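You operate a simulated robot arm through the tools that you are given. There is no shell and no other tool.

The job below is to be done with a simulated two-armed robot. You get a single attempt, and the scene is never put back.

## Task
Send the shut carton on the bench down to the track's lower end.
Fine: free the brake, push it on, lower the track stop; then raise the stop and brake the rollers again. Where these are worked on the way, their far stop is far enough and under half their travel is too little: track stop.

It is judged by the outcome, as a careful person would: the job done as asked, and still so three seconds after it is handed in. It fails if anything else is knocked over, pushed out of place, dropped, spilled or broken.

## Robot
Two 7-joint arms with fingered hands on one trunk that stands fixed in place. Base frame: the origin is at the foot of the trunk, x ahead of it, y to its left, z up. Lengths are in m, angles in degrees, forces in N, time in s.
The left shoulder is at [0.05, 0.214, 0.869], the right one opposite. With the tool pointing down near the work surface each hand reaches from about 0.36 to 0.88 m from the base axis, measured 20 degrees to its own side. Payload 3 kg a hand.
The tool frame of a hand sits at the grasp point between the pads (the TCP): z along the fingers, y along the line on which they close. The tips reach 0.026 m beyond it. Largest opening 0.132 m; the body of the gripper starts 0.073 m behind the TCP. The gripper is a hand of 3 fingers: y runs from the thumb to the fingers, the wrist lies at [0, 0, -0.229] in the tool frame.
Orientation is that of the tool frame in the base frame, as a unit quaternion [w, x, y, z]. With the fingers straight down and closing along the base's y, the tool's x points along the base's -x, its y along +y and its z along -z.

## Interface
- The arms move only by the tool send_rows. It takes "left_deltas", "right_deltas" or both (then of equal length, played together; a hand with none holds still); each is a list of rows, each a list of 6 numbers: the shift along the tool's x, y, z in m, then the turn, a rotation vector about the tool's x, y, z in degrees. In form: [[dx, dy, dz, ax, ay, az], ...]. A call has 1 to 20 rows; each row shifts and turns the commanded pose from where the row before left it, along the tool's axes as they then stand. Rows are played at 5 a second. More than 0.05 m and 8.6 degrees between two rows, and nothing of the call is played. Where a pose cannot be reached the arm comes as near as it can. A force on the tool above 40 N (or 10 N above the force at the start of the call, whichever is more), or a blocked arm, ends the call early, and 0.2 s more pass. In this call time passes only in rows, and 0.2 s behind the last. The reply holds the time, the measured pose of the TCP, the force on the tool along the base axes, the opening and the grip force, in the units named above and with some noise, with the torque about the TCP (base axes, N m) and any sound that the robot's microphone picked up.
- Cameras (640 x 400 px; columns grow to the right, rows downward): "scene" is now at [0.0247, -0.0253, 1.494]; the picture's right is [-0.33, -0.95, 0.00], its down [-0.69, 0.24, -0.69] and it looks along [0.65, -0.22, -0.73] (base axes); focal length 261 px, centre (320, 200). "left" rides on the left gripper at [-0.062, 0.003, -0.092] in its tool frame; the picture's right is [-0.05, -1.00, 0.00], its down [0.83, -0.04, -0.56] and it looks along [0.55, -0.03, 0.83] (tool axes); focal length 230 px, centre (320, 200). "right" rides on the right gripper at [0.062, 0.003, -0.092] in its tool frame; the picture's right is [-0.05, 1.00, 0.00], its down [-0.83, -0.04, -0.56] and it looks along [-0.55, -0.03, 0.83] (tool axes); focal length 230 px, centre (320, 200). There is no depth. A picture from a camera that has moved, and an enlarged one, comes with that camera's place and axes in the base frame and with its lens.
- get_image(camera): a new picture of that camera. No time passes.
- set_fingers(finger1, finger2, thumb_bend, hand): sets how far each is bent, from 0 (flat) to 1 (curled in); at 0.3 the hand is open as for a grip, at 0.7 the pads meet at the TCP. One left out holds its place. A second passes; each finger stops where it meets its share of the squeeze, and holds until it gets a number again. It is the only way to open and close the hand. It gives what a move gives, with no picture; readings hold the bend of each and the force on the fingers (four entries, about 0 where the hand has none), thumb and palm.
- pan_tilt(pan, tilt): turns the head with the scene camera to pan (to the left, within 86 degrees either way) and tilt (down, from -29 to 69), counted from straight ahead of the robot. It gives what a move gives.
- inspect(camera, box): a new picture of the part [left, top, right, bottom] of that camera's present view, enlarged. No time passes.
- sign_off(): hands the job in; it is judged then, once.

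Places have to be worked out from the pictures, the camera data and where the tool is seen. Open the grippers and draw the arms clear of the work before you hand the job in, unless the task says otherwise.

The tools are called after "Request:" as a command line: name --argument value ..., lists and objects as JSON in quotes. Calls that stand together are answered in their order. send_rows: Moves the arms, as the interface text tells. Its arguments: {"type":"object","properties":{"left_deltas":{"type":"array"},"right_deltas":{"type":"array"}},"required":[]} The other tools are called the same way: set_fingers (finger1, finger2, thumb_bend, hand) moves the fingers one by one; pan_tilt (pan, tilt) turns the head that bears the scene camera; get_image (camera) takes a picture; inspect (camera, box) takes an enlarged picture of a part of a camera's view; sign_off () hands the job in.

At the start:

```text
time_s: 0.0
left_ee_pos: [0.4335, -0.0502, 1.1678]
left_tcp_rot: [0.001, 0.215, 0.977, 0.0]
left_ft_force: [0.3, 0.2, 0.4]
left_ft_torque: [-0.02, -0.02, -0.03]
left_width: 0.1321
left_finger_force: 0.0
left_shape: jaw
left_bend: [0.3, 0.3, 0.3]
left_finger forces: [0.0, 0.0, 0.1, 0.1, 0.0, 0.0]
right_ee_pos: [0.3519, -0.4007, 1.1969]
right_tcp_rot: [0.0, 0.215, 0.977, 0.0]
right_ft_force: [0.0, -0.6, -0.1]
right_ft_torque: [0.0, 0.01, 0.01]
right_width: 0.1317
right_finger_force: 0.1
right_shape: jaw
right_bend: [0.3, 0.3, 0.3]
right_finger forces: [0.0, 0.0, 0.0, 0.0, 0.0, 0.1]
head pan, tilt: [-19.0, 46.7]
```

scene: 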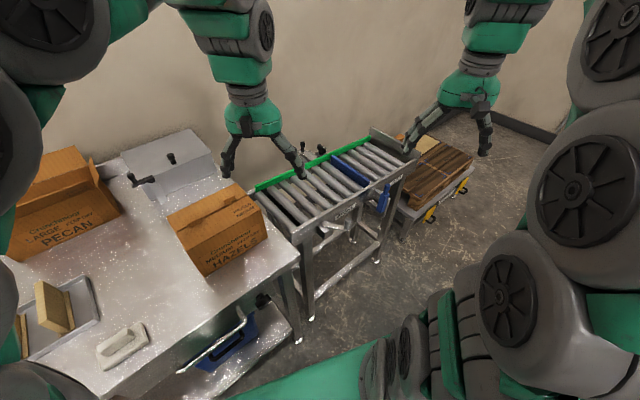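
right: 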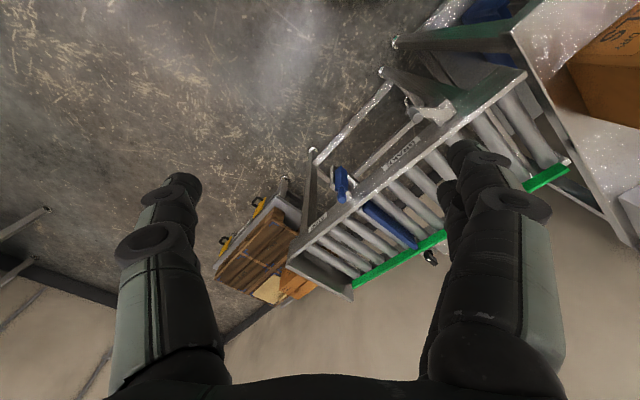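
left: 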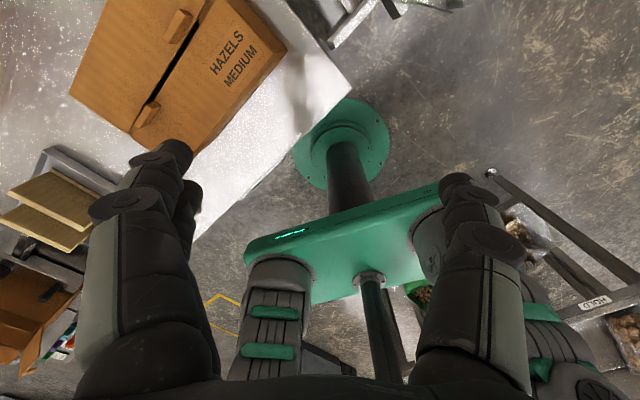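

The scene shows a bench with an open carton (PECAN), a carton labelled HAZELS near a roller track, and a track with a lever, a blue roller/handle and an end stop. I take enlarged views to find the brake, the stop and the carton.

Request:
inspect --camera "scene" --box '[240, 100, 480, 250]'

Request:
inspect --camera "scene" --box '[100, 120, 340, 280]'

Request:
inspect --camera "right" --box '[200, 20, 600, 310]'

Request:
inspect --camera "left" --box '[0, 0, 360, 260]'

```text
2.67 times, centred on (360, 175) of scene
camera zoom: at [0.0247, -0.0253, 1.494], right [-0.33, -0.95, 0.0], down [-0.69, 0.24, -0.69], along [0.65, -0.22, -0.73], focal length 696 px, centre (213, 267)
```

zoom: 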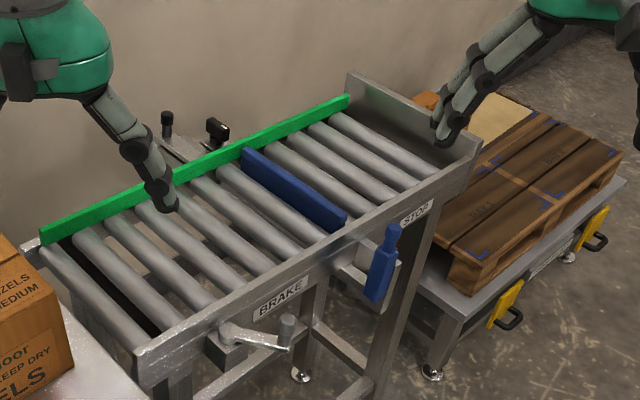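

```text
2.50 times, centred on (220, 200) of scene
camera zoom: at [0.0247, -0.0253, 1.494], right [-0.33, -0.95, 0.0], down [-0.69, 0.24, -0.69], along [0.65, -0.22, -0.73], focal length 652 px, centre (570, 200)
```

zoom: 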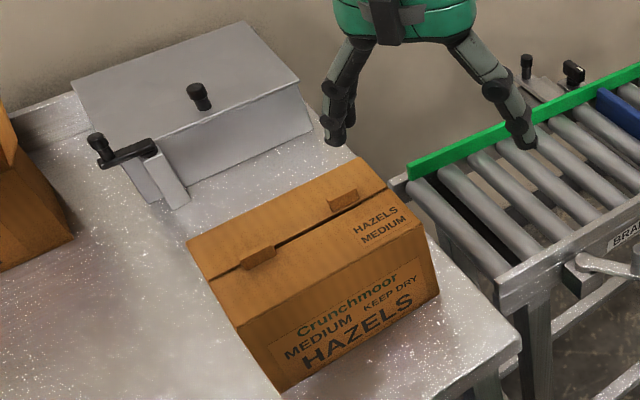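

```text
1.38 times, centred on (400, 165) of right
camera zoom: at [0.298, -0.3719, 1.2888], right [0.47, 0.89, 0.0], down [0.74, -0.39, 0.56], along [0.49, -0.26, -0.83], focal length 317 px, centre (210, 248)
```

zoom: 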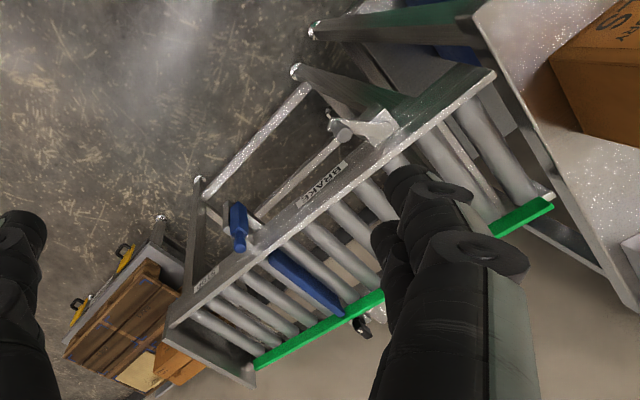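

```text
1.54 times, centred on (180, 130) of left
camera zoom: at [0.4909, -0.0731, 1.2614], right [-0.37, -0.93, 0.0], down [-0.77, 0.31, 0.56], along [-0.52, 0.21, -0.83], focal length 354 px, centre (535, 308)
```

zoom: 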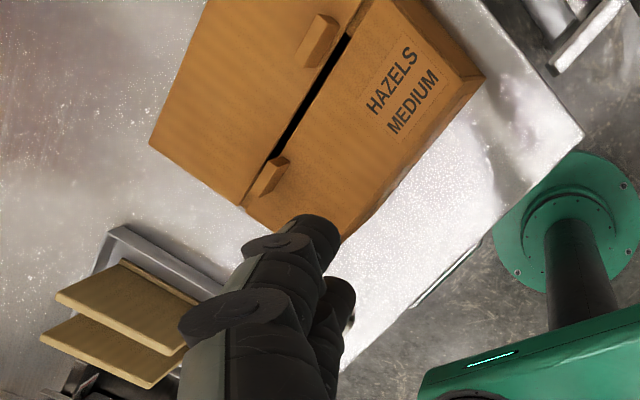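

Triangulating, the shut HAZELS carton stands on the bench (top z≈0.96, bench ≈0.83). It is already aligned with the track, which runs down along about (0.37,-0.93). I look closer at the brake and stop levers.

Request:
inspect --camera "scene" --box '[305, 195, 365, 240]'

Request:
inspect --camera "scene" --box '[355, 165, 415, 220]'

Request:
inspect --camera "right" --box '[310, 80, 470, 220]'

Request:
inspect --camera "scene" --box '[285, 130, 345, 175]'

```text
8.89 times, centred on (335, 218) of scene
camera zoom: at [0.0247, -0.0253, 1.494], right [-0.33, -0.95, 0.0], down [-0.69, 0.24, -0.69], along [0.65, -0.22, -0.73], focal length 2318 px, centre (187, 44)
```

zoom: 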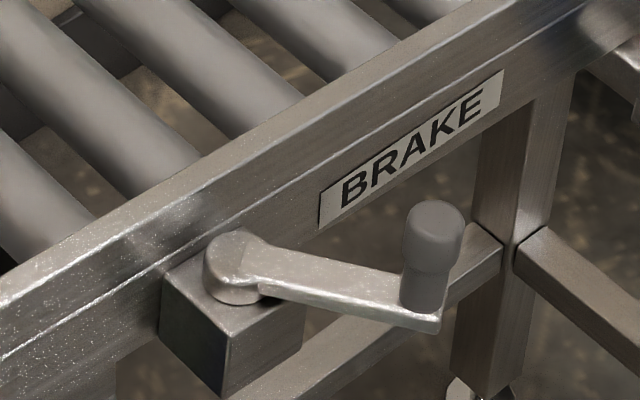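

```text
7.27 times, centred on (385, 192) of scene
camera zoom: at [0.0247, -0.0253, 1.494], right [-0.33, -0.95, 0.0], down [-0.69, 0.24, -0.69], along [0.65, -0.22, -0.73], focal length 1897 px, centre (-153, 254)
```

zoom: 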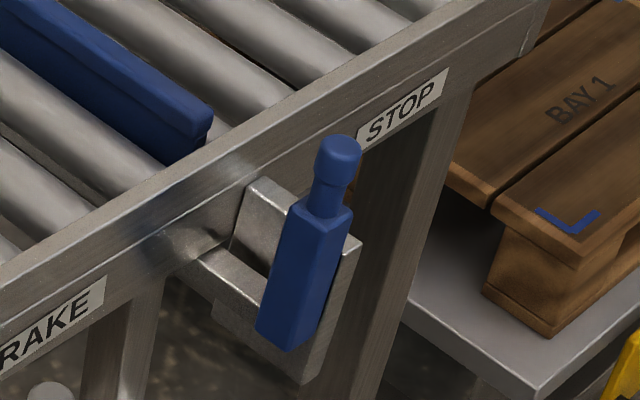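

```text
2.86 times, centred on (390, 150) of right
camera zoom: at [0.298, -0.3719, 1.2888], right [0.47, 0.89, 0.0], down [0.74, -0.39, 0.56], along [0.49, -0.26, -0.83], focal length 657 px, centre (120, 343)
```

zoom: 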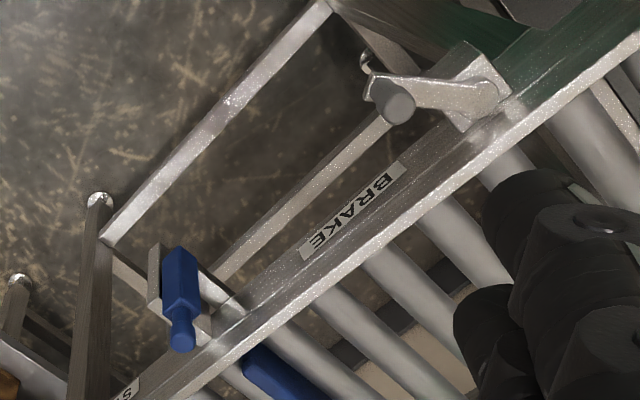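

```text
8.89 times, centred on (315, 152) of scene
camera zoom: at [0.0247, -0.0253, 1.494], right [-0.33, -0.95, 0.0], down [-0.69, 0.24, -0.69], along [0.65, -0.22, -0.73], focal length 2318 px, centre (364, 622)
```

zoom: 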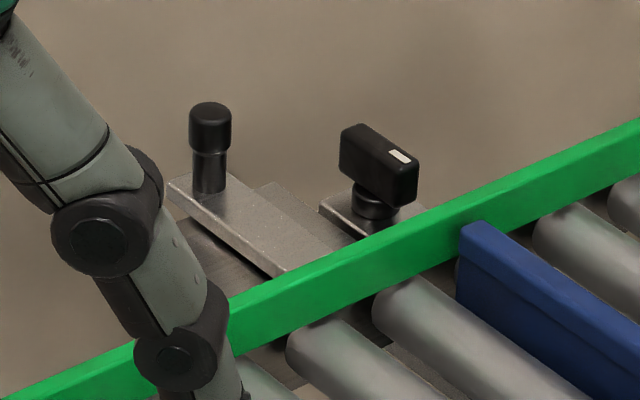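

The brake is a crank with an upright knob at about (0.47,-0.27,0.87). The stop lever is blue, at about (0.57,-0.46,0.80–0.87). I lower the right hand in free space in front of the track and turn it to face the track so its camera sees both levers close.

Request:
send_rows --right_deltas '[[0, 0, 0.035, 0, 0, -7.8], [0, 0, 0.035, 0, 0, -7.8], [0, 0, 0.035, 0, 0, -7.8], [0, 0, 0.035, 0, 0, -7.8], [0, 0, 0.03, 0, 0, -7.8], [0, 0, 0.03, 0, 0, -7.8]]'

Request:
get_image --camera "right"

Request:
get_image --camera "scene"

```text
time_s: 1.4
left_ee_pos: [0.4334, -0.0501, 1.1698]
left_tcp_rot: [0.0, 0.214, 0.977, 0.001]
left_ft_force: [-0.1, -0.7, -0.6]
left_ft_torque: [0.0, -0.01, 0.0]
left_width: 0.1318
left_finger_force: 0.1
left_shape: jaw
left_bend: [0.3, 0.3, 0.3]
left_finger forces: [0.0, 0.0, 0.0, 0.1, 0.0, 0.0]
right_ee_pos: [0.3527, -0.4022, 0.9951]
right_tcp_rot: [0.002, -0.193, 0.981, 0.001]
right_ft_force: [-0.1, -0.9, -0.3]
right_ft_torque: [0.04, 0.03, 0.01]
right_width: 0.1319
right_finger_force: 0.1
right_shape: jaw
right_bend: [0.3, 0.3, 0.3]
right_finger forces: [0.0, 0.0, 0.0, 0.0, 0.0, 0.1]
head pan, tilt: [-19.0, 46.7]
```

```text
taken
camera right: at [0.2955, -0.4226, 1.088], right [-0.33, 0.94, 0.0], down [0.79, 0.27, 0.56], along [0.53, 0.18, -0.83], focal length 230 px, centre (320, 200)
```

right: 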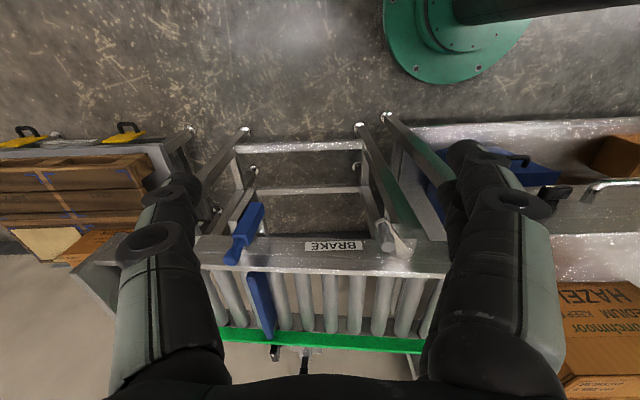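

```text
taken
```

scene: 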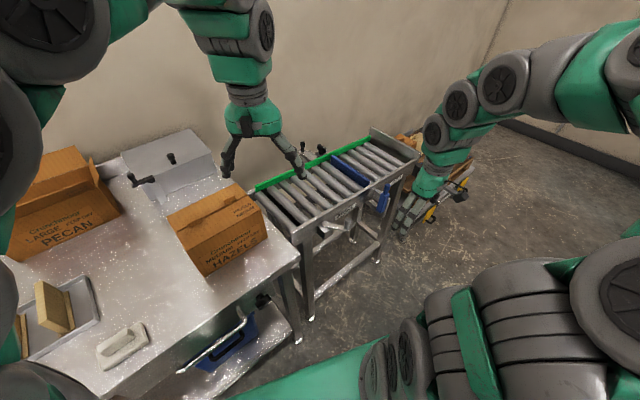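

The right camera now faces the track. I enlarge each lever.

Request:
inspect --camera "right" --box '[195, 170, 315, 290]'

Request:
inspect --camera "right" --box '[330, 180, 450, 290]'

Request:
inspect --camera "scene" --box '[300, 160, 420, 240]'

```text
3.33 times, centred on (255, 230) of right
camera zoom: at [0.2955, -0.4226, 1.088], right [-0.33, 0.94, 0.0], down [0.79, 0.27, 0.56], along [0.53, 0.18, -0.83], focal length 767 px, centre (537, 100)
```

zoom: 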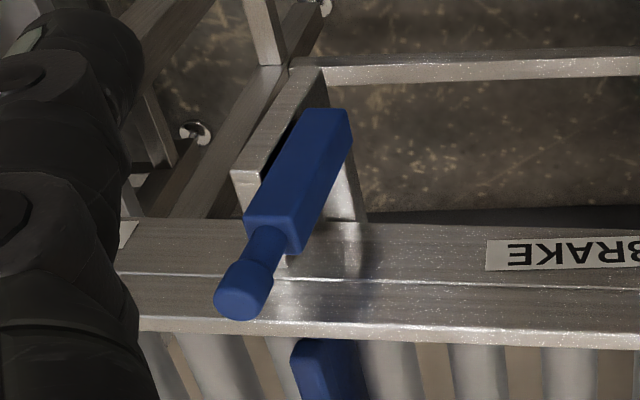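

```text
3.64 times, centred on (390, 235) of right
camera zoom: at [0.2955, -0.4226, 1.088], right [-0.33, 0.94, 0.0], down [0.79, 0.27, 0.56], along [0.53, 0.18, -0.83], focal length 837 px, centre (66, 73)
```

zoom: 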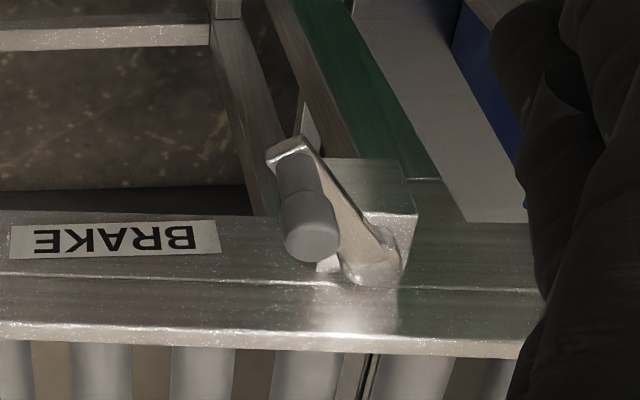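

```text
5.00 times, centred on (360, 200) of scene
camera zoom: at [0.0248, -0.0253, 1.494], right [-0.33, -0.95, 0.0], down [-0.69, 0.24, -0.69], along [0.65, -0.22, -0.73], focal length 1304 px, centre (120, 200)
```

zoom: 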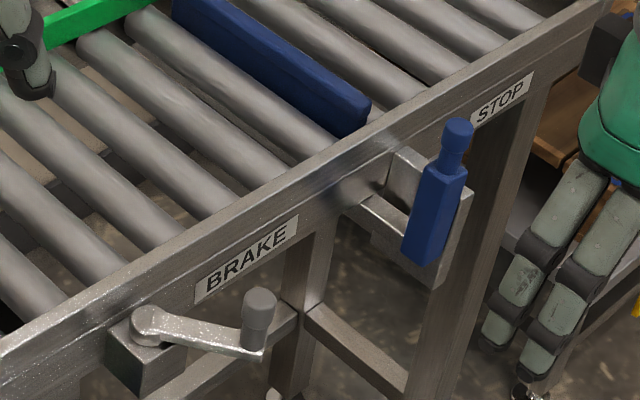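

Both levers seen; the blue stop handle stands upright. I move a little lower and pitch the hand so the camera looks more level at the levers, staying well clear of them (tool about 0.18 m in front).

Request:
send_rows --right_deltas '[[0, 0.02, 0.03, 0, -8, 0], [0, 0.02, 0.03, 0, -8, 0], [0.01, 0.0, 0.03, 0, -8, 0]]'

Request:
get_image --camera "right"

```text
time_s: 2.2
left_ee_pos: [0.4328, -0.0512, 1.1684]
left_tcp_rot: [0.001, 0.215, 0.977, 0.0]
left_ft_force: [-0.9, 0.5, 0.6]
left_ft_torque: [0.0, 0.02, -0.02]
left_width: 0.1318
left_finger_force: 0.1
left_shape: jaw
left_bend: [0.3, 0.3, 0.3]
left_finger forces: [0.0, 0.0, 0.1, 0.0, 0.1, 0.1]
right_ee_pos: [0.3412, -0.3568, 0.9428]
right_tcp_rot: [0.128, -0.202, 0.969, 0.059]
right_ft_force: [0.2, -0.4, -0.6]
right_ft_torque: [-0.03, 0.03, 0.0]
right_width: 0.1318
right_finger_force: 0.2
right_shape: jaw
right_bend: [0.3, 0.3, 0.3]
right_finger forces: [0.0, 0.1, 0.1, 0.1, 0.1, 0.0]
right hand out of reach, approached as far as the arm can: row 2, 3
head pan, tilt: [-19.0, 46.7]
```

```text
taken
camera right: at [0.2641, -0.3921, 1.0149], right [-0.36, 0.93, 0.08], down [0.63, 0.18, 0.76], along [0.69, 0.32, -0.65], focal length 230 px, centre (320, 200)
```

right: 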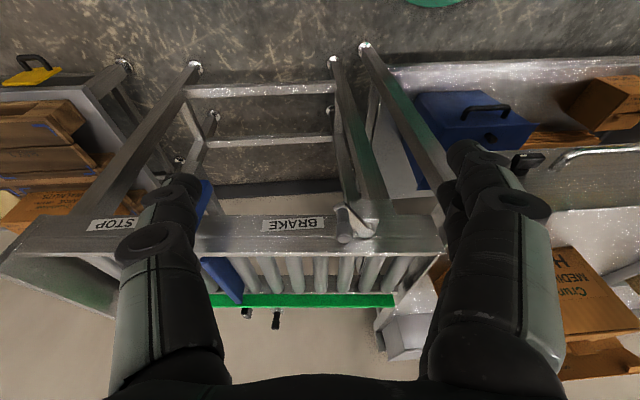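

The reach limit tilted the pose slightly. I shift down-track to bring the stop handle between the fingers in the view.

Request:
send_rows --right_deltas '[[0, -0.045, 0, 0, 0, 0], [0, -0.045, 0, 0, 0, 0], [0, -0.045, 0, 0, 0, 0], [0, -0.03, 0, 0, 0, 0]]'

Request:
inspect --camera "right" --box '[160, 120, 480, 320]'

```text
time_s: 3.2
left_ee_pos: [0.4331, -0.0511, 1.1695]
left_tcp_rot: [0.0, 0.215, 0.977, 0.0]
left_ft_force: [-0.2, -0.2, -0.3]
left_ft_torque: [0.01, 0.01, 0.0]
left_width: 0.132
left_finger_force: 0.0
left_shape: jaw
left_bend: [0.3, 0.3, 0.3]
left_finger forces: [0.1, 0.0, 0.1, 0.0, 0.0, 0.0]
right_ee_pos: [0.4059, -0.5078, 0.9332]
right_tcp_rot: [0.126, -0.203, 0.969, 0.059]
right_ft_force: [1.0, 0.1, 0.8]
right_ft_torque: [0.0, 0.01, -0.02]
right_width: 0.1317
right_finger_force: 0.1
right_shape: jaw
right_bend: [0.3, 0.3, 0.3]
right_finger forces: [0.0, 0.0, 0.0, 0.1, 0.0, 0.0]
head pan, tilt: [-19.0, 46.7]
```

```text
2.00 times, centred on (320, 220) of right
camera zoom: at [0.3308, -0.5439, 1.0054], right [-0.36, 0.93, 0.08], down [0.63, 0.18, 0.76], along [0.69, 0.32, -0.65], focal length 460 px, centre (320, 160)
```

zoom: 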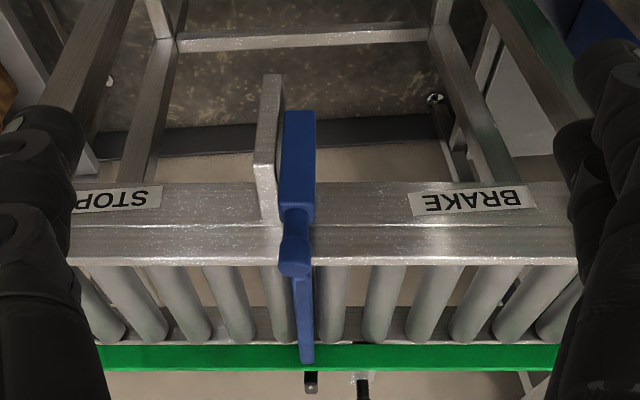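

Now it is clear the bracket plate stands out from the rail beside the lever. I take a higher zoom to find the pivot.

Request:
inspect --camera "right" --box '[270, 145, 350, 265]'

Request:
inspect --camera "scene" --box '[355, 170, 405, 220]'

Request:
get_image --camera "left"

```text
3.33 times, centred on (310, 205) of right
camera zoom: at [0.3308, -0.5439, 1.0054], right [-0.36, 0.93, 0.08], down [0.63, 0.18, 0.76], along [0.69, 0.32, -0.65], focal length 767 px, centre (353, 183)
```

zoom: 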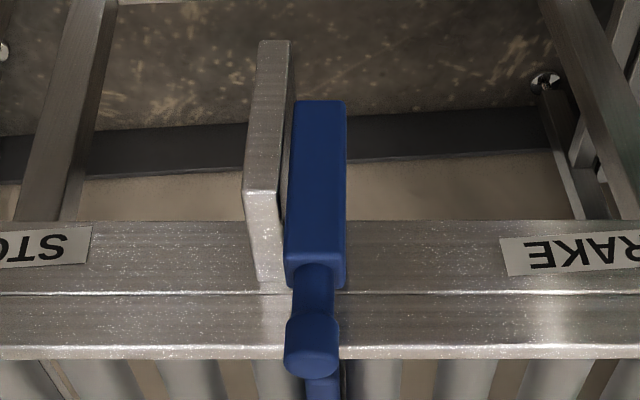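

```text
8.00 times, centred on (380, 195) of scene
camera zoom: at [0.0248, -0.0253, 1.494], right [-0.33, -0.95, 0.0], down [-0.69, 0.24, -0.69], along [0.65, -0.22, -0.73], focal length 2086 px, centre (-160, 240)
```

zoom: 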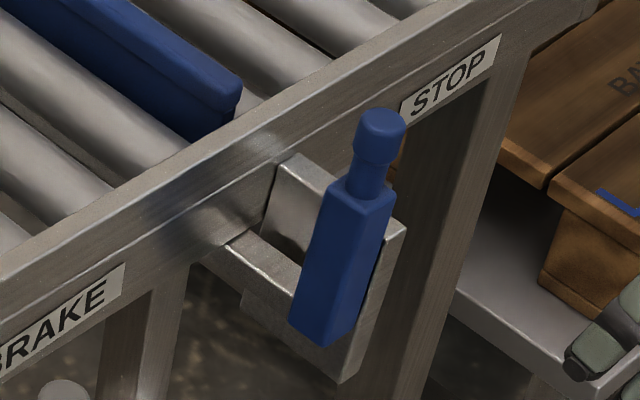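

```text
taken
camera left: at [0.4909, -0.0732, 1.2614], right [-0.37, -0.93, 0.0], down [-0.77, 0.31, 0.56], along [-0.52, 0.21, -0.83], focal length 230 px, centre (320, 200)
```

left: 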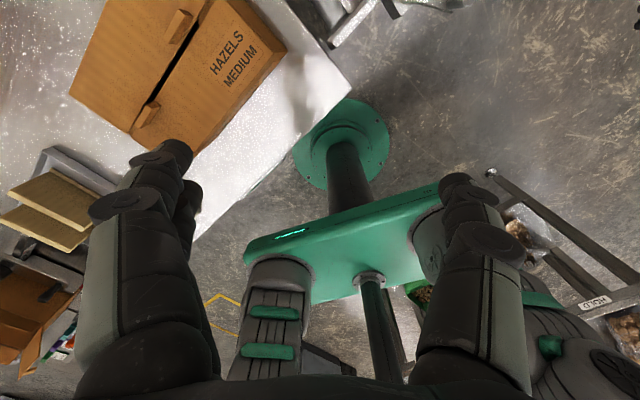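

The bracket plate sits on the down-track side of the blue handle, and the handle ties through the rail to the blade, so the handle likely slides or swings. I work the brake first: I straighten the hand and carry it above the brake knob at about (0.470,-0.267, top 0.875).

Request:
send_rows --right_deltas '[[0, 0, -0.01, 1.95, 7.75, 0.8], [0, 0, -0.01, 1.95, 7.75, 0.8], [-0.03, 0.04, 0, 0, 0, 0], [-0.03, 0.04, 0, 0, 0, 0], [-0.03, 0.04, 0, 0, 0, 0], [-0.03, 0.04, 0, 0, 0, 0], [-0.03, 0.04, 0, 0, 0, 0]]'

Request:
get_image --camera "right"

Request:
get_image --camera "scene"

```text
time_s: 4.8
left_ee_pos: [0.4328, -0.0511, 1.1686]
left_tcp_rot: [0.0, 0.214, 0.977, 0.0]
left_ft_force: [-0.5, -0.2, 0.5]
left_ft_torque: [-0.02, 0.02, -0.01]
left_width: 0.1318
left_finger_force: 0.1
left_shape: jaw
left_bend: [0.3, 0.3, 0.3]
left_finger forces: [0.0, 0.0, 0.0, 0.0, 0.0, 0.0]
right_ee_pos: [0.4697, -0.265, 0.9564]
right_tcp_rot: [0.003, -0.19, 0.982, 0.001]
right_ft_force: [0.5, 0.4, 0.1]
right_ft_torque: [-0.02, -0.04, -0.01]
right_width: 0.1319
right_finger_force: 0.0
right_shape: jaw
right_bend: [0.3, 0.3, 0.3]
right_finger forces: [0.0, 0.0, 0.0, 0.0, 0.0, 0.1]
head pan, tilt: [-19.0, 46.7]
```

```text
taken
camera right: at [0.4116, -0.2858, 1.0479], right [-0.33, 0.95, 0.0], down [0.78, 0.27, 0.56], along [0.53, 0.18, -0.83], focal length 230 px, centre (320, 200)
```

right: 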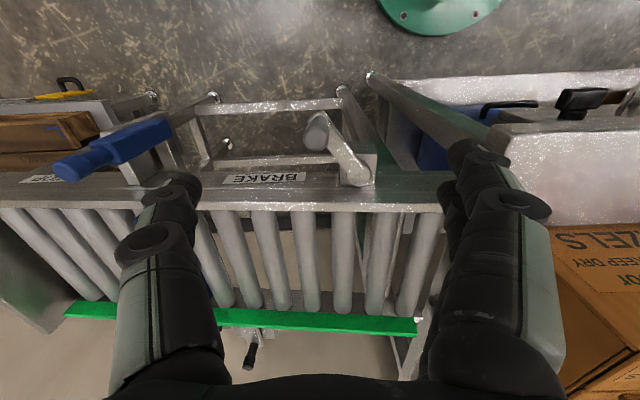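

```text
taken
```

scene: 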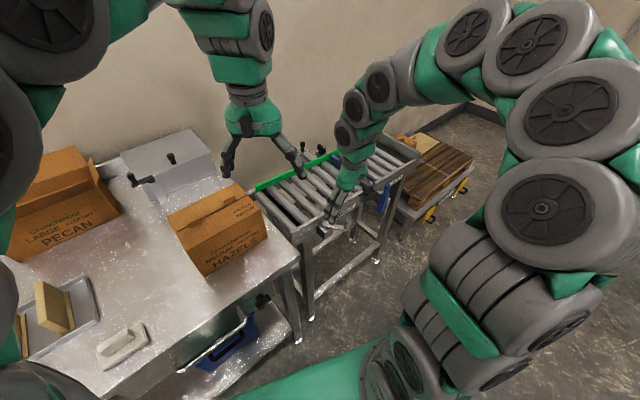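

The knob sits at about (0.466,-0.269). I correct by a few millimetres and descend so the pads flank the knob head (TCP z≈0.864).

Request:
send_rows --right_deltas '[[0.004, -0.003, 0.03, 0, 0, 0], [0, 0, 0.03, 0, 0, 0], [0, 0, 0.03, 0, 0, 0]]'

Request:
get_image --camera "right"

Request:
inspect --camera "scene" --box '[290, 170, 390, 250]'

```text
time_s: 5.6
left_ee_pos: [0.4325, -0.0501, 1.1675]
left_tcp_rot: [-0.001, 0.215, 0.977, 0.0]
left_ft_force: [-0.2, -0.8, -0.2]
left_ft_torque: [-0.01, -0.02, 0.0]
left_width: 0.1319
left_finger_force: 0.0
left_shape: jaw
left_bend: [0.3, 0.3, 0.3]
left_finger forces: [0.0, 0.0, 0.1, 0.0, 0.0, 0.0]
right_ee_pos: [0.4656, -0.2723, 0.8624]
right_tcp_rot: [0.002, -0.191, 0.982, 0.002]
right_ft_force: [-0.5, 0.1, -0.8]
right_ft_torque: [0.02, 0.02, 0.0]
right_width: 0.1321
right_finger_force: 0.1
right_shape: jaw
right_bend: [0.3, 0.3, 0.3]
right_finger forces: [0.0, 0.0, 0.1, 0.0, 0.0, 0.0]
head pan, tilt: [-19.0, 46.7]
```

```text
taken
camera right: at [0.4081, -0.2919, 0.9549], right [-0.33, 0.95, 0.0], down [0.78, 0.27, 0.56], along [0.53, 0.18, -0.83], focal length 230 px, centre (320, 200)
```

right: 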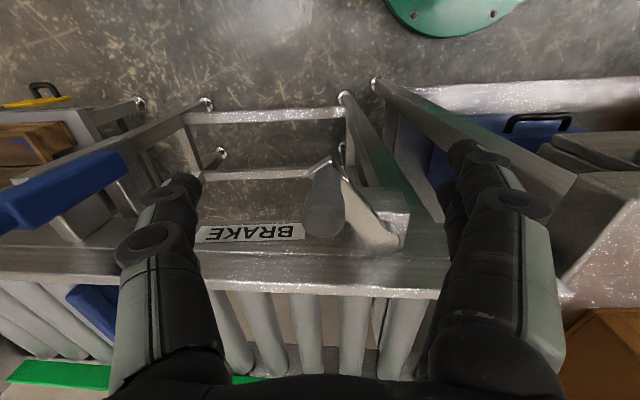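

```text
5.00 times, centred on (340, 210) of scene
camera zoom: at [0.0248, -0.0253, 1.494], right [-0.33, -0.95, 0.0], down [-0.69, 0.24, -0.69], along [0.65, -0.22, -0.73], focal length 1304 px, centre (220, 150)
```

zoom: 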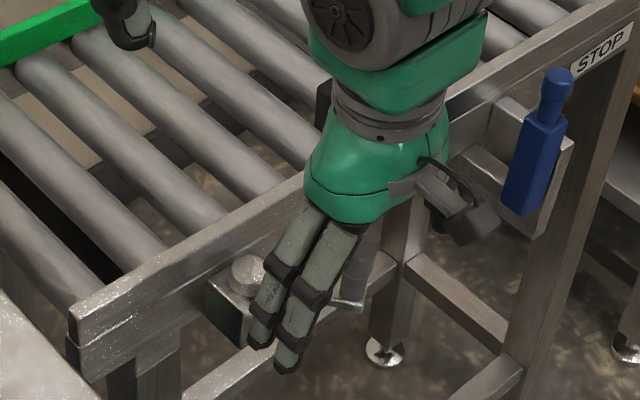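

The knob is between the pads, at about (0.468,-0.269), and the two fingers are on the up-track side. I nudge 4 mm toward the rail and close on the knob.

Request:
send_rows --right_deltas '[[-0.004, 0.002, 0, 0, 0, 0]]'

Request:
set_fingers --hand "right" --finger1 0.66 --finger2 0.66 --thumb_bend 0.66

Request:
get_image --camera "right"

```text
time_s: 6.0
left_ee_pos: [0.4335, -0.0527, 1.1687]
left_tcp_rot: [0.0, 0.214, 0.977, 0.0]
left_ft_force: [-0.1, -0.2, -0.4]
left_ft_torque: [-0.01, -0.04, 0.02]
left_width: 0.1322
left_finger_force: 0.0
left_shape: jaw
left_bend: [0.3, 0.3, 0.3]
left_finger forces: [0.1, 0.0, 0.0, 0.0, 0.1, 0.0]
right_ee_pos: [0.4674, -0.2681, 0.8641]
right_tcp_rot: [0.002, -0.191, 0.982, 0.001]
right_ft_force: [0.0, -0.1, 0.5]
right_ft_torque: [0.02, 0.01, 0.01]
right_width: 0.1321
right_finger_force: 0.0
right_shape: jaw
right_bend: [0.3, 0.3, 0.3]
right_finger forces: [0.2, 0.0, 0.0, 0.0, 0.0, 0.0]
head pan, tilt: [-19.0, 46.7]
```

```text
time_s: 7.0
left_ee_pos: [0.4333, -0.051, 1.1679]
left_tcp_rot: [0.0, 0.215, 0.977, 0.001]
left_ft_force: [0.0, 0.9, -0.4]
left_ft_torque: [-0.01, 0.01, 0.0]
left_width: 0.1318
left_finger_force: 0.0
left_shape: jaw
left_bend: [0.3, 0.3, 0.3]
left_finger forces: [0.0, 0.0, 0.0, 0.1, 0.0, 0.1]
right_ee_pos: [0.4684, -0.2676, 0.8633]
right_tcp_rot: [0.002, -0.191, 0.982, 0.0]
right_ft_force: [-2.1, 2.6, 1.7]
right_ft_torque: [0.15, 0.09, 0.13]
right_width: 0.0187
right_finger_force: 3.0
right_shape: fingers
right_bend: [0.66, 0.62, 0.65]
right_finger forces: [0.0, 4.8, 0.0, 0.1, 1.2, 0.0]
head pan, tilt: [-19.0, 46.7]
```

```text
taken
camera right: at [0.4107, -0.2884, 0.9555], right [-0.33, 0.95, 0.0], down [0.78, 0.27, 0.56], along [0.53, 0.18, -0.83], focal length 230 px, centre (320, 200)
```

right: 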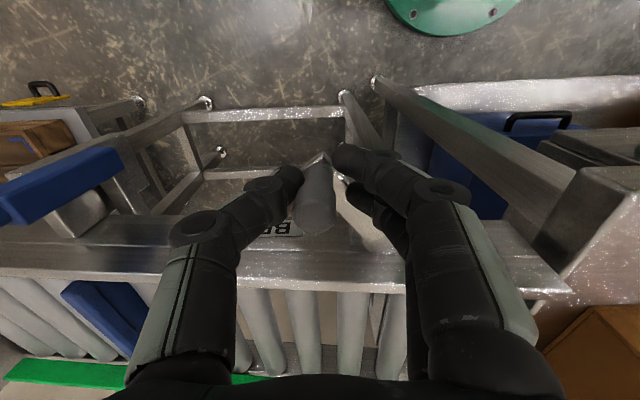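

Finger and thumb cage the knob. I test the crank with a small tangential move, swinging the knob outward and up-track about its pivot.

Request:
send_rows --right_deltas '[[0.004, 0.0045, 0, 0, 0, 0], [0.004, 0.005, 0, 0, 0, 0]]'

Request:
get_image --camera "right"

```text
time_s: 7.6
left_ee_pos: [0.4334, -0.0516, 1.1677]
left_tcp_rot: [-0.001, 0.215, 0.977, 0.0]
left_ft_force: [0.1, -0.6, -0.2]
left_ft_torque: [-0.01, 0.02, 0.03]
left_width: 0.1318
left_finger_force: 0.0
left_shape: jaw
left_bend: [0.3, 0.3, 0.3]
left_finger forces: [0.1, 0.0, 0.0, 0.0, 0.0, 0.0]
right_ee_pos: [0.4585, -0.2628, 0.8646]
right_tcp_rot: [0.002, -0.191, 0.982, -0.001]
right_ft_force: [2.3, -5.1, 0.2]
right_ft_torque: [-0.11, -0.07, 0.0]
right_width: 0.0231
right_finger_force: 2.3
right_shape: fingers
right_bend: [0.66, 0.66, 0.64]
right_finger forces: [0.0, 0.1, 0.1, 0.1, 4.5, 0.1]
head pan, tilt: [-19.0, 46.7]
```

```text
taken
camera right: at [0.4006, -0.2827, 0.9564], right [-0.33, 0.95, 0.0], down [0.78, 0.27, 0.56], along [0.53, 0.18, -0.83], focal length 230 px, centre (320, 200)
```

right: 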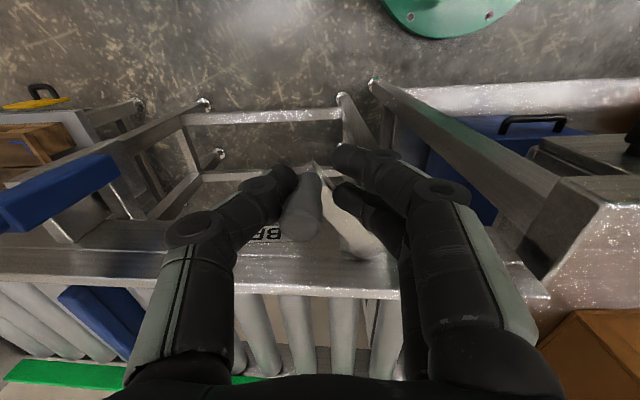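

The thumb bears about 5 N and the knob has hardly moved. I push a little further the same way to see whether it yields or is at its end stop.

Request:
send_rows --right_deltas '[[0.004, 0.005, 0, 0, 0, 0], [0.004, 0.005, 0, 0, 0, 0]]'

Request:
get_image --camera "right"

```text
time_s: 8.2
left_ee_pos: [0.4331, -0.0513, 1.1686]
left_tcp_rot: [0.0, 0.214, 0.977, 0.0]
left_ft_force: [-0.5, 0.8, 0.1]
left_ft_torque: [-0.02, 0.0, 0.02]
left_width: 0.132
left_finger_force: 0.0
left_shape: jaw
left_bend: [0.3, 0.3, 0.3]
left_finger forces: [0.0, 0.0, 0.0, 0.1, 0.0, 0.0]
right_ee_pos: [0.4469, -0.2559, 0.8646]
right_tcp_rot: [0.001, -0.19, 0.982, -0.001]
right_ft_force: [-1.7, -5.1, -0.2]
right_ft_torque: [-0.03, 0.01, -0.07]
right_width: 0.0214
right_finger_force: 1.9
right_shape: fingers
right_bend: [0.66, 0.66, 0.65]
right_finger forces: [0.0, 0.1, 0.1, 0.0, 4.6, 0.0]
head pan, tilt: [-19.0, 46.7]
```

```text
taken
camera right: at [0.3881, -0.2758, 0.9556], right [-0.33, 0.95, 0.0], down [0.78, 0.27, 0.56], along [0.53, 0.18, -0.83], focal length 230 px, centre (320, 200)
```

right: 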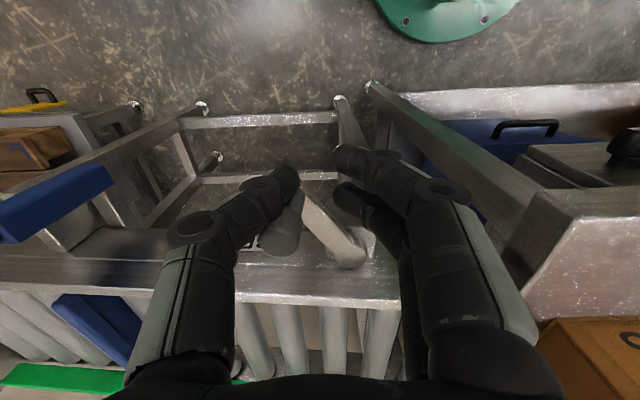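

The knob slipped out past the thumb without turning. I open the hand, lift and look again.

Request:
set_fingers --hand "right" --finger1 0.3 --finger2 0.3 --thumb_bend 0.3

Request:
get_image --camera "right"

Request:
inspect --camera "scene" --box '[290, 170, 390, 250]'

```text
time_s: 9.2
left_ee_pos: [0.433, -0.0508, 1.1686]
left_tcp_rot: [0.0, 0.215, 0.977, 0.0]
left_ft_force: [-0.2, -0.3, -0.4]
left_ft_torque: [0.0, 0.0, 0.01]
left_width: 0.1317
left_finger_force: 0.0
left_shape: jaw
left_bend: [0.3, 0.3, 0.3]
left_finger forces: [0.1, 0.0, 0.0, 0.0, 0.0, 0.0]
right_ee_pos: [0.4463, -0.2557, 0.8627]
right_tcp_rot: [0.002, -0.191, 0.982, 0.001]
right_ft_force: [0.1, 0.1, 1.0]
right_ft_torque: [0.01, -0.02, 0.0]
right_width: 0.134
right_finger_force: 0.1
right_shape: fingers
right_bend: [0.3, 0.3, 0.3]
right_finger forces: [0.0, 0.1, 0.0, 0.0, 0.0, 0.0]
head pan, tilt: [-19.0, 46.7]
```

```text
taken
camera right: at [0.3885, -0.2756, 0.9555], right [-0.33, 0.95, 0.0], down [0.78, 0.27, 0.56], along [0.53, 0.18, -0.83], focal length 230 px, centre (320, 200)
```

right: 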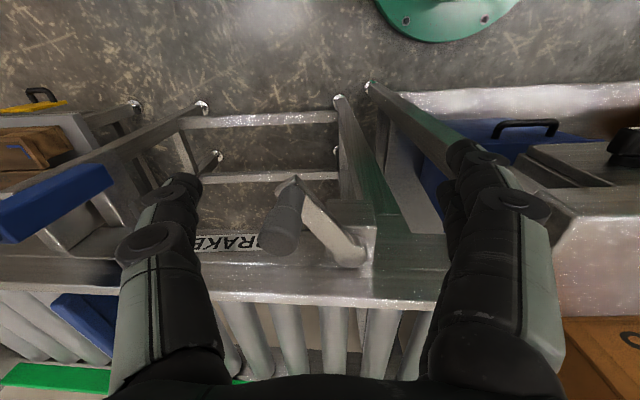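

```text
5.00 times, centred on (340, 210) of scene
camera zoom: at [0.0248, -0.0253, 1.494], right [-0.33, -0.95, 0.0], down [-0.69, 0.24, -0.69], along [0.65, -0.22, -0.73], focal length 1304 px, centre (220, 150)
```

zoom: 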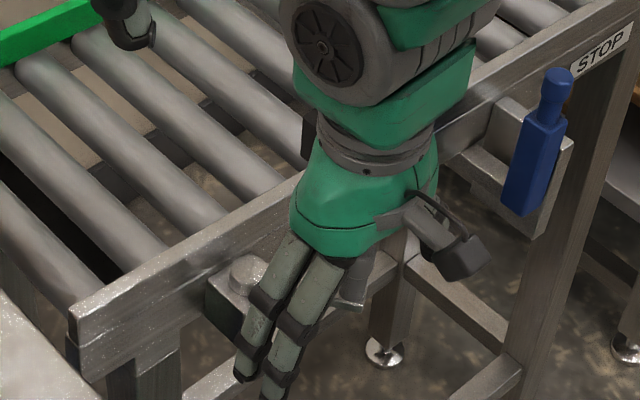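

The knob stays at about (0.4675,-0.2685), so the thumb pad yielded rather than the crank moving. I'll push with the stiff side of the closed fingers instead: I lift, shift down-track of the knob and turn the hand 90°.

Request:
send_rows --right_deltas '[[0, 0, -0.035, 0, 0, 0], [0, 0, -0.035, 0, 0, 0], [-0.0075, -0.035, 0, 0, 0, 7.5], [-0.0055, -0.035, 0, 0, 0, 7.5], [0, 0, 0, 0, 0, 7.5], [0, 0, 0, 0, 0, 7.5], [0, 0, 0, 0, 0, 7.5], [0, 0, 0, 0, 0, 7.5], [0, 0, 0, 0, 0, 7.5], [0, 0, 0, 0, 0, 7.5], [0, 0, 0, 0, 0, 7.5], [0, 0, 0, 0, 0, 7.5], [0, 0, 0, 0, 0, 7.5], [0, 0, 0, 0, 0, 7.5]]'

Request:
set_fingers --hand "right" --finger1 0.69 --finger2 0.69 --thumb_bend 0.69

Request:
get_image --camera "right"

Request:
get_image --camera "scene"

```text
time_s: 12.2
left_ee_pos: [0.4321, -0.0503, 1.1686]
left_tcp_rot: [0.0, 0.214, 0.977, 0.0]
left_ft_force: [0.6, 0.2, -0.4]
left_ft_torque: [0.01, -0.03, 0.02]
left_width: 0.1321
left_finger_force: 0.0
left_shape: jaw
left_bend: [0.3, 0.3, 0.3]
left_finger forces: [0.0, 0.1, 0.0, 0.1, 0.0, 0.0]
right_ee_pos: [0.4801, -0.317, 0.9331]
right_tcp_rot: [0.002, 0.56, 0.829, 0.002]
right_ft_force: [0.2, -0.6, -0.2]
right_ft_torque: [-0.05, 0.01, 0.03]
right_width: 0.1342
right_finger_force: 0.1
right_shape: fingers
right_bend: [0.3, 0.3, 0.3]
right_finger forces: [0.0, 0.1, 0.0, 0.1, 0.1, 0.1]
head pan, tilt: [-19.0, 46.7]
```

```text
time_s: 13.2
left_ee_pos: [0.4332, -0.0502, 1.1685]
left_tcp_rot: [0.0, 0.214, 0.977, 0.0]
left_ft_force: [0.8, 0.7, -0.8]
left_ft_torque: [0.01, -0.01, 0.01]
left_width: 0.1321
left_finger_force: 0.1
left_shape: jaw
left_bend: [0.3, 0.3, 0.3]
left_finger forces: [0.0, 0.0, 0.0, 0.0, 0.0, 0.0]
right_ee_pos: [0.4804, -0.3166, 0.9342]
right_tcp_rot: [0.001, 0.56, 0.829, 0.001]
right_ft_force: [-0.3, -0.5, 0.0]
right_ft_torque: [-0.02, 0.03, -0.01]
right_width: 0.0086
right_finger_force: 0.1
right_shape: fingers
right_bend: [0.69, 0.69, 0.69]
right_finger forces: [0.1, 0.0, 0.1, 0.0, 0.0, 0.0]
head pan, tilt: [-19.0, 46.7]
```

```text
taken
camera right: at [0.4606, -0.2591, 1.0265], right [0.95, 0.33, 0.0], down [0.27, -0.79, 0.55], along [0.18, -0.52, -0.83], focal length 230 px, centre (320, 200)
```

right: 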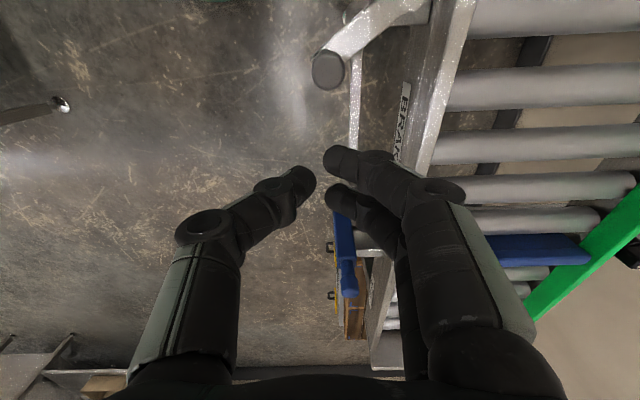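

```text
taken
```

scene: 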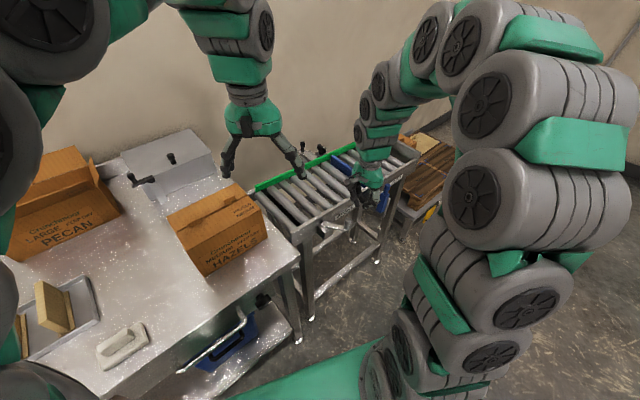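

The closed fingers now stand down-track of the knob at the right offset. I lower to knob height (tips just above the crank arm) and approach along the track until contact.

Request:
send_rows --right_deltas '[[0, 0, 0.036, 0, 0, 0], [0, 0, 0.036, 0, 0, 0], [0.008, 0, 0, 0, 0, 0], [0.006, 0, 0, 0, 0, 0]]'

Request:
get_image --camera "right"

```text
time_s: 14.2
left_ee_pos: [0.434, -0.05, 1.1687]
left_tcp_rot: [0.001, 0.215, 0.977, 0.0]
left_ft_force: [0.3, -0.2, 0.6]
left_ft_torque: [0.01, -0.01, 0.02]
left_width: 0.1319
left_finger_force: 0.1
left_shape: jaw
left_bend: [0.3, 0.3, 0.3]
left_finger forces: [0.0, 0.0, 0.1, 0.1, 0.0, 0.0]
right_ee_pos: [0.476, -0.3045, 0.8619]
right_tcp_rot: [0.002, 0.559, 0.829, 0.002]
right_ft_force: [-0.2, -0.7, 0.6]
right_ft_torque: [-0.01, 0.02, 0.0]
right_width: 0.0086
right_finger_force: 0.1
right_shape: fingers
right_bend: [0.69, 0.69, 0.69]
right_finger forces: [0.0, 0.1, 0.0, 0.0, 0.0, 0.1]
head pan, tilt: [-19.0, 46.7]
```

```text
taken
camera right: at [0.4563, -0.2462, 0.9538], right [0.95, 0.33, 0.0], down [0.27, -0.79, 0.56], along [0.18, -0.52, -0.83], focal length 230 px, centre (320, 200)
```

right: 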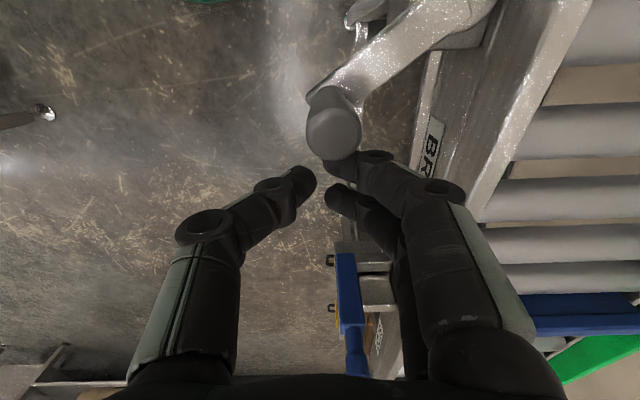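

The leading finger is right beside the knob. I push it along the arc, outward and up-track.

Request:
send_rows --right_deltas '[[0.005, 0, 0, 0, 0, 0], [0.0084, -0.0058, 0, 0, 0, 0], [0.0104, -0.0049, 0, 0, 0, 0]]'

Request:
get_image --camera "right"

```text
time_s: 14.9
left_ee_pos: [0.4336, -0.0514, 1.1684]
left_tcp_rot: [0.001, 0.215, 0.977, 0.0]
left_ft_force: [0.0, 0.0, 0.0]
left_ft_torque: [-0.05, -0.04, 0.0]
left_width: 0.1318
left_finger_force: 0.1
left_shape: jaw
left_bend: [0.3, 0.3, 0.3]
left_finger forces: [0.0, 0.1, 0.0, 0.1, 0.0, 0.0]
right_ee_pos: [0.4632, -0.2945, 0.8636]
right_tcp_rot: [0.006, 0.56, 0.828, 0.0]
right_ft_force: [11.1, -24.7, -2.0]
right_ft_torque: [-0.44, -0.14, -0.43]
right_width: 0.0119
right_finger_force: 14.3
right_shape: fingers
right_bend: [0.67, 0.69, 0.69]
right_finger forces: [28.3, 0.1, 0.0, 0.0, 0.1, 0.1]
head pan, tilt: [-19.0, 46.7]
stopped in row 3 (right hand): the force on the tool passed its limit at 53 N (the readings are from after the stop); the commanded pose is now the measured one
```

```text
taken
camera right: at [0.4435, -0.236, 0.9547], right [0.95, 0.33, 0.01], down [0.26, -0.78, 0.56], along [0.19, -0.53, -0.83], focal length 230 px, centre (320, 200)
```

right: 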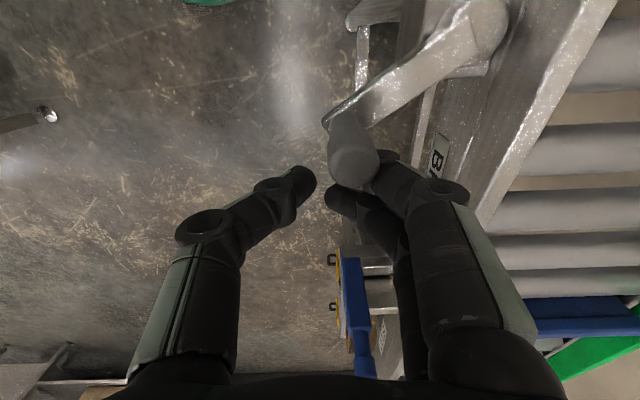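

The knob is solid in that direction (force 50 N, no motion), so the crank is at its end there and must turn the other way, toward the rail. I back off, lift, turn the hand back 90° and place the closed fingers on the outer side of the knob.

Request:
send_rows --right_deltas '[[-0.012, 0, 0, 0, 0, 0], [0, 0, -0.035, 0, 0, 0], [0, 0, -0.035, 0, 0, 0], [0.013, -0.018, 0, 0, 0, -7.5], [0.0125, -0.018, 0, 0, 0, -7.5], [0, 0, 0, 0, 0, -7.5], [0, 0, 0, 0, 0, -7.5], [0, 0, 0, 0, 0, -7.5], [0, 0, 0, 0, 0, -7.5], [0, 0, 0, 0, 0, -7.5], [0, 0, 0, 0, 0, -7.5], [0, 0, 0, 0, 0, -7.5], [0, 0, 0, 0, 0, -7.5], [0, 0, 0, 0, 0, -7.5], [0, 0, 0, 0, 0, -7.5]]'

Request:
get_image --camera "right"

```text
time_s: 18.1
left_ee_pos: [0.4332, -0.0504, 1.1693]
left_tcp_rot: [0.0, 0.214, 0.977, 0.0]
left_ft_force: [0.2, 0.1, -0.1]
left_ft_torque: [-0.03, 0.0, 0.0]
left_width: 0.1318
left_finger_force: 0.1
left_shape: jaw
left_bend: [0.3, 0.3, 0.3]
left_finger forces: [0.0, 0.1, 0.0, 0.0, 0.0, 0.1]
right_ee_pos: [0.4244, -0.2963, 0.9324]
right_tcp_rot: [0.004, -0.192, 0.981, -0.003]
right_ft_force: [0.7, 0.5, 0.4]
right_ft_torque: [0.01, 0.0, 0.01]
right_width: 0.0086
right_finger_force: 0.0
right_shape: fingers
right_bend: [0.69, 0.69, 0.69]
right_finger forces: [0.0, 0.1, 0.1, 0.1, 0.0, 0.0]
head pan, tilt: [-19.0, 46.7]
```

```text
taken
camera right: at [0.3657, -0.3163, 1.0242], right [-0.33, 0.94, -0.01], down [0.78, 0.27, 0.56], along [0.53, 0.18, -0.83], focal length 230 px, centre (320, 200)
```

right: 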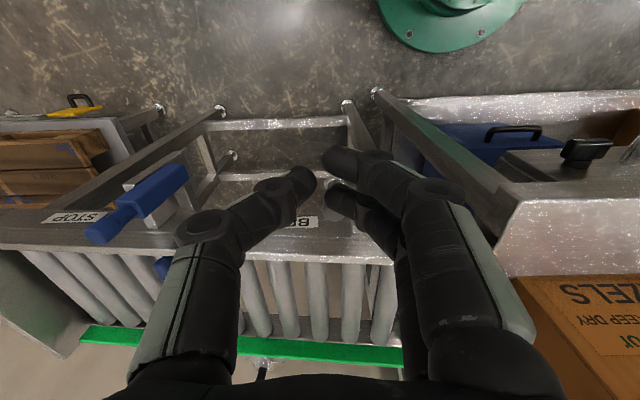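

I lower the closed fingers to knob height on the outer side and push toward the rail along the arc.

Request:
send_rows --right_deltas '[[0, 0, 0.035, 0, 0, 0], [0, 0, 0.035, 0, 0, 0], [-0.01, 0, 0, 0, 0, 0], [-0.008, 0, 0, 0, 0, 0], [-0.0088, -0.009, 0, 0, 0, 0], [-0.0093, -0.0065, 0, 0, 0, 0]]'

Request:
get_image --camera "right"

Request:
inspect --camera "scene" --box '[290, 170, 390, 250]'

```text
time_s: 19.6
left_ee_pos: [0.4324, -0.0506, 1.1682]
left_tcp_rot: [0.0, 0.214, 0.977, 0.0]
left_ft_force: [0.6, -0.9, 0.4]
left_ft_torque: [0.02, 0.0, 0.04]
left_width: 0.1319
left_finger_force: 0.1
left_shape: jaw
left_bend: [0.3, 0.3, 0.3]
left_finger forces: [0.0, 0.0, 0.0, 0.0, 0.1, 0.0]
right_ee_pos: [0.4632, -0.3006, 0.8633]
right_tcp_rot: [0.004, -0.191, 0.982, -0.002]
right_ft_force: [-3.3, -4.2, -2.5]
right_ft_torque: [-0.11, 0.08, 0.03]
right_width: 0.0085
right_finger_force: 3.4
right_shape: fingers
right_bend: [0.69, 0.7, 0.69]
right_finger forces: [0.0, 5.1, 0.0, 0.0, 0.0, 0.1]
head pan, tilt: [-19.0, 46.7]
```

```text
taken
camera right: at [0.4044, -0.3188, 0.9549], right [-0.33, 0.95, -0.01], down [0.78, 0.27, 0.56], along [0.53, 0.18, -0.83], focal length 230 px, centre (320, 200)
```

right: 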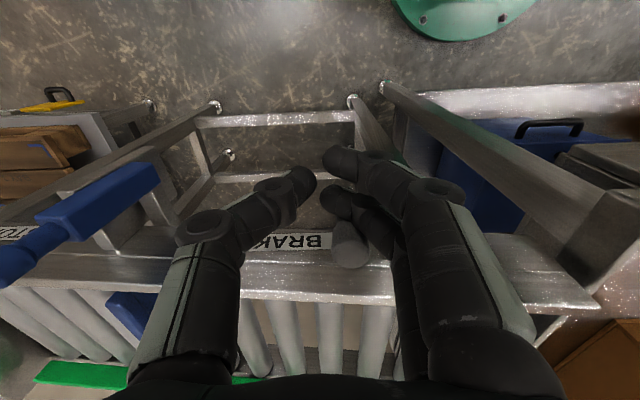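

```text
5.00 times, centred on (340, 210) of scene
camera zoom: at [0.0247, -0.0254, 1.494], right [-0.33, -0.95, 0.0], down [-0.69, 0.24, -0.69], along [0.65, -0.22, -0.73], focal length 1304 px, centre (220, 150)
```

zoom: 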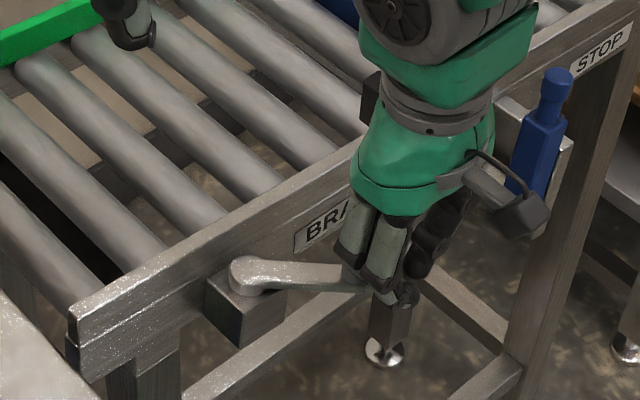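

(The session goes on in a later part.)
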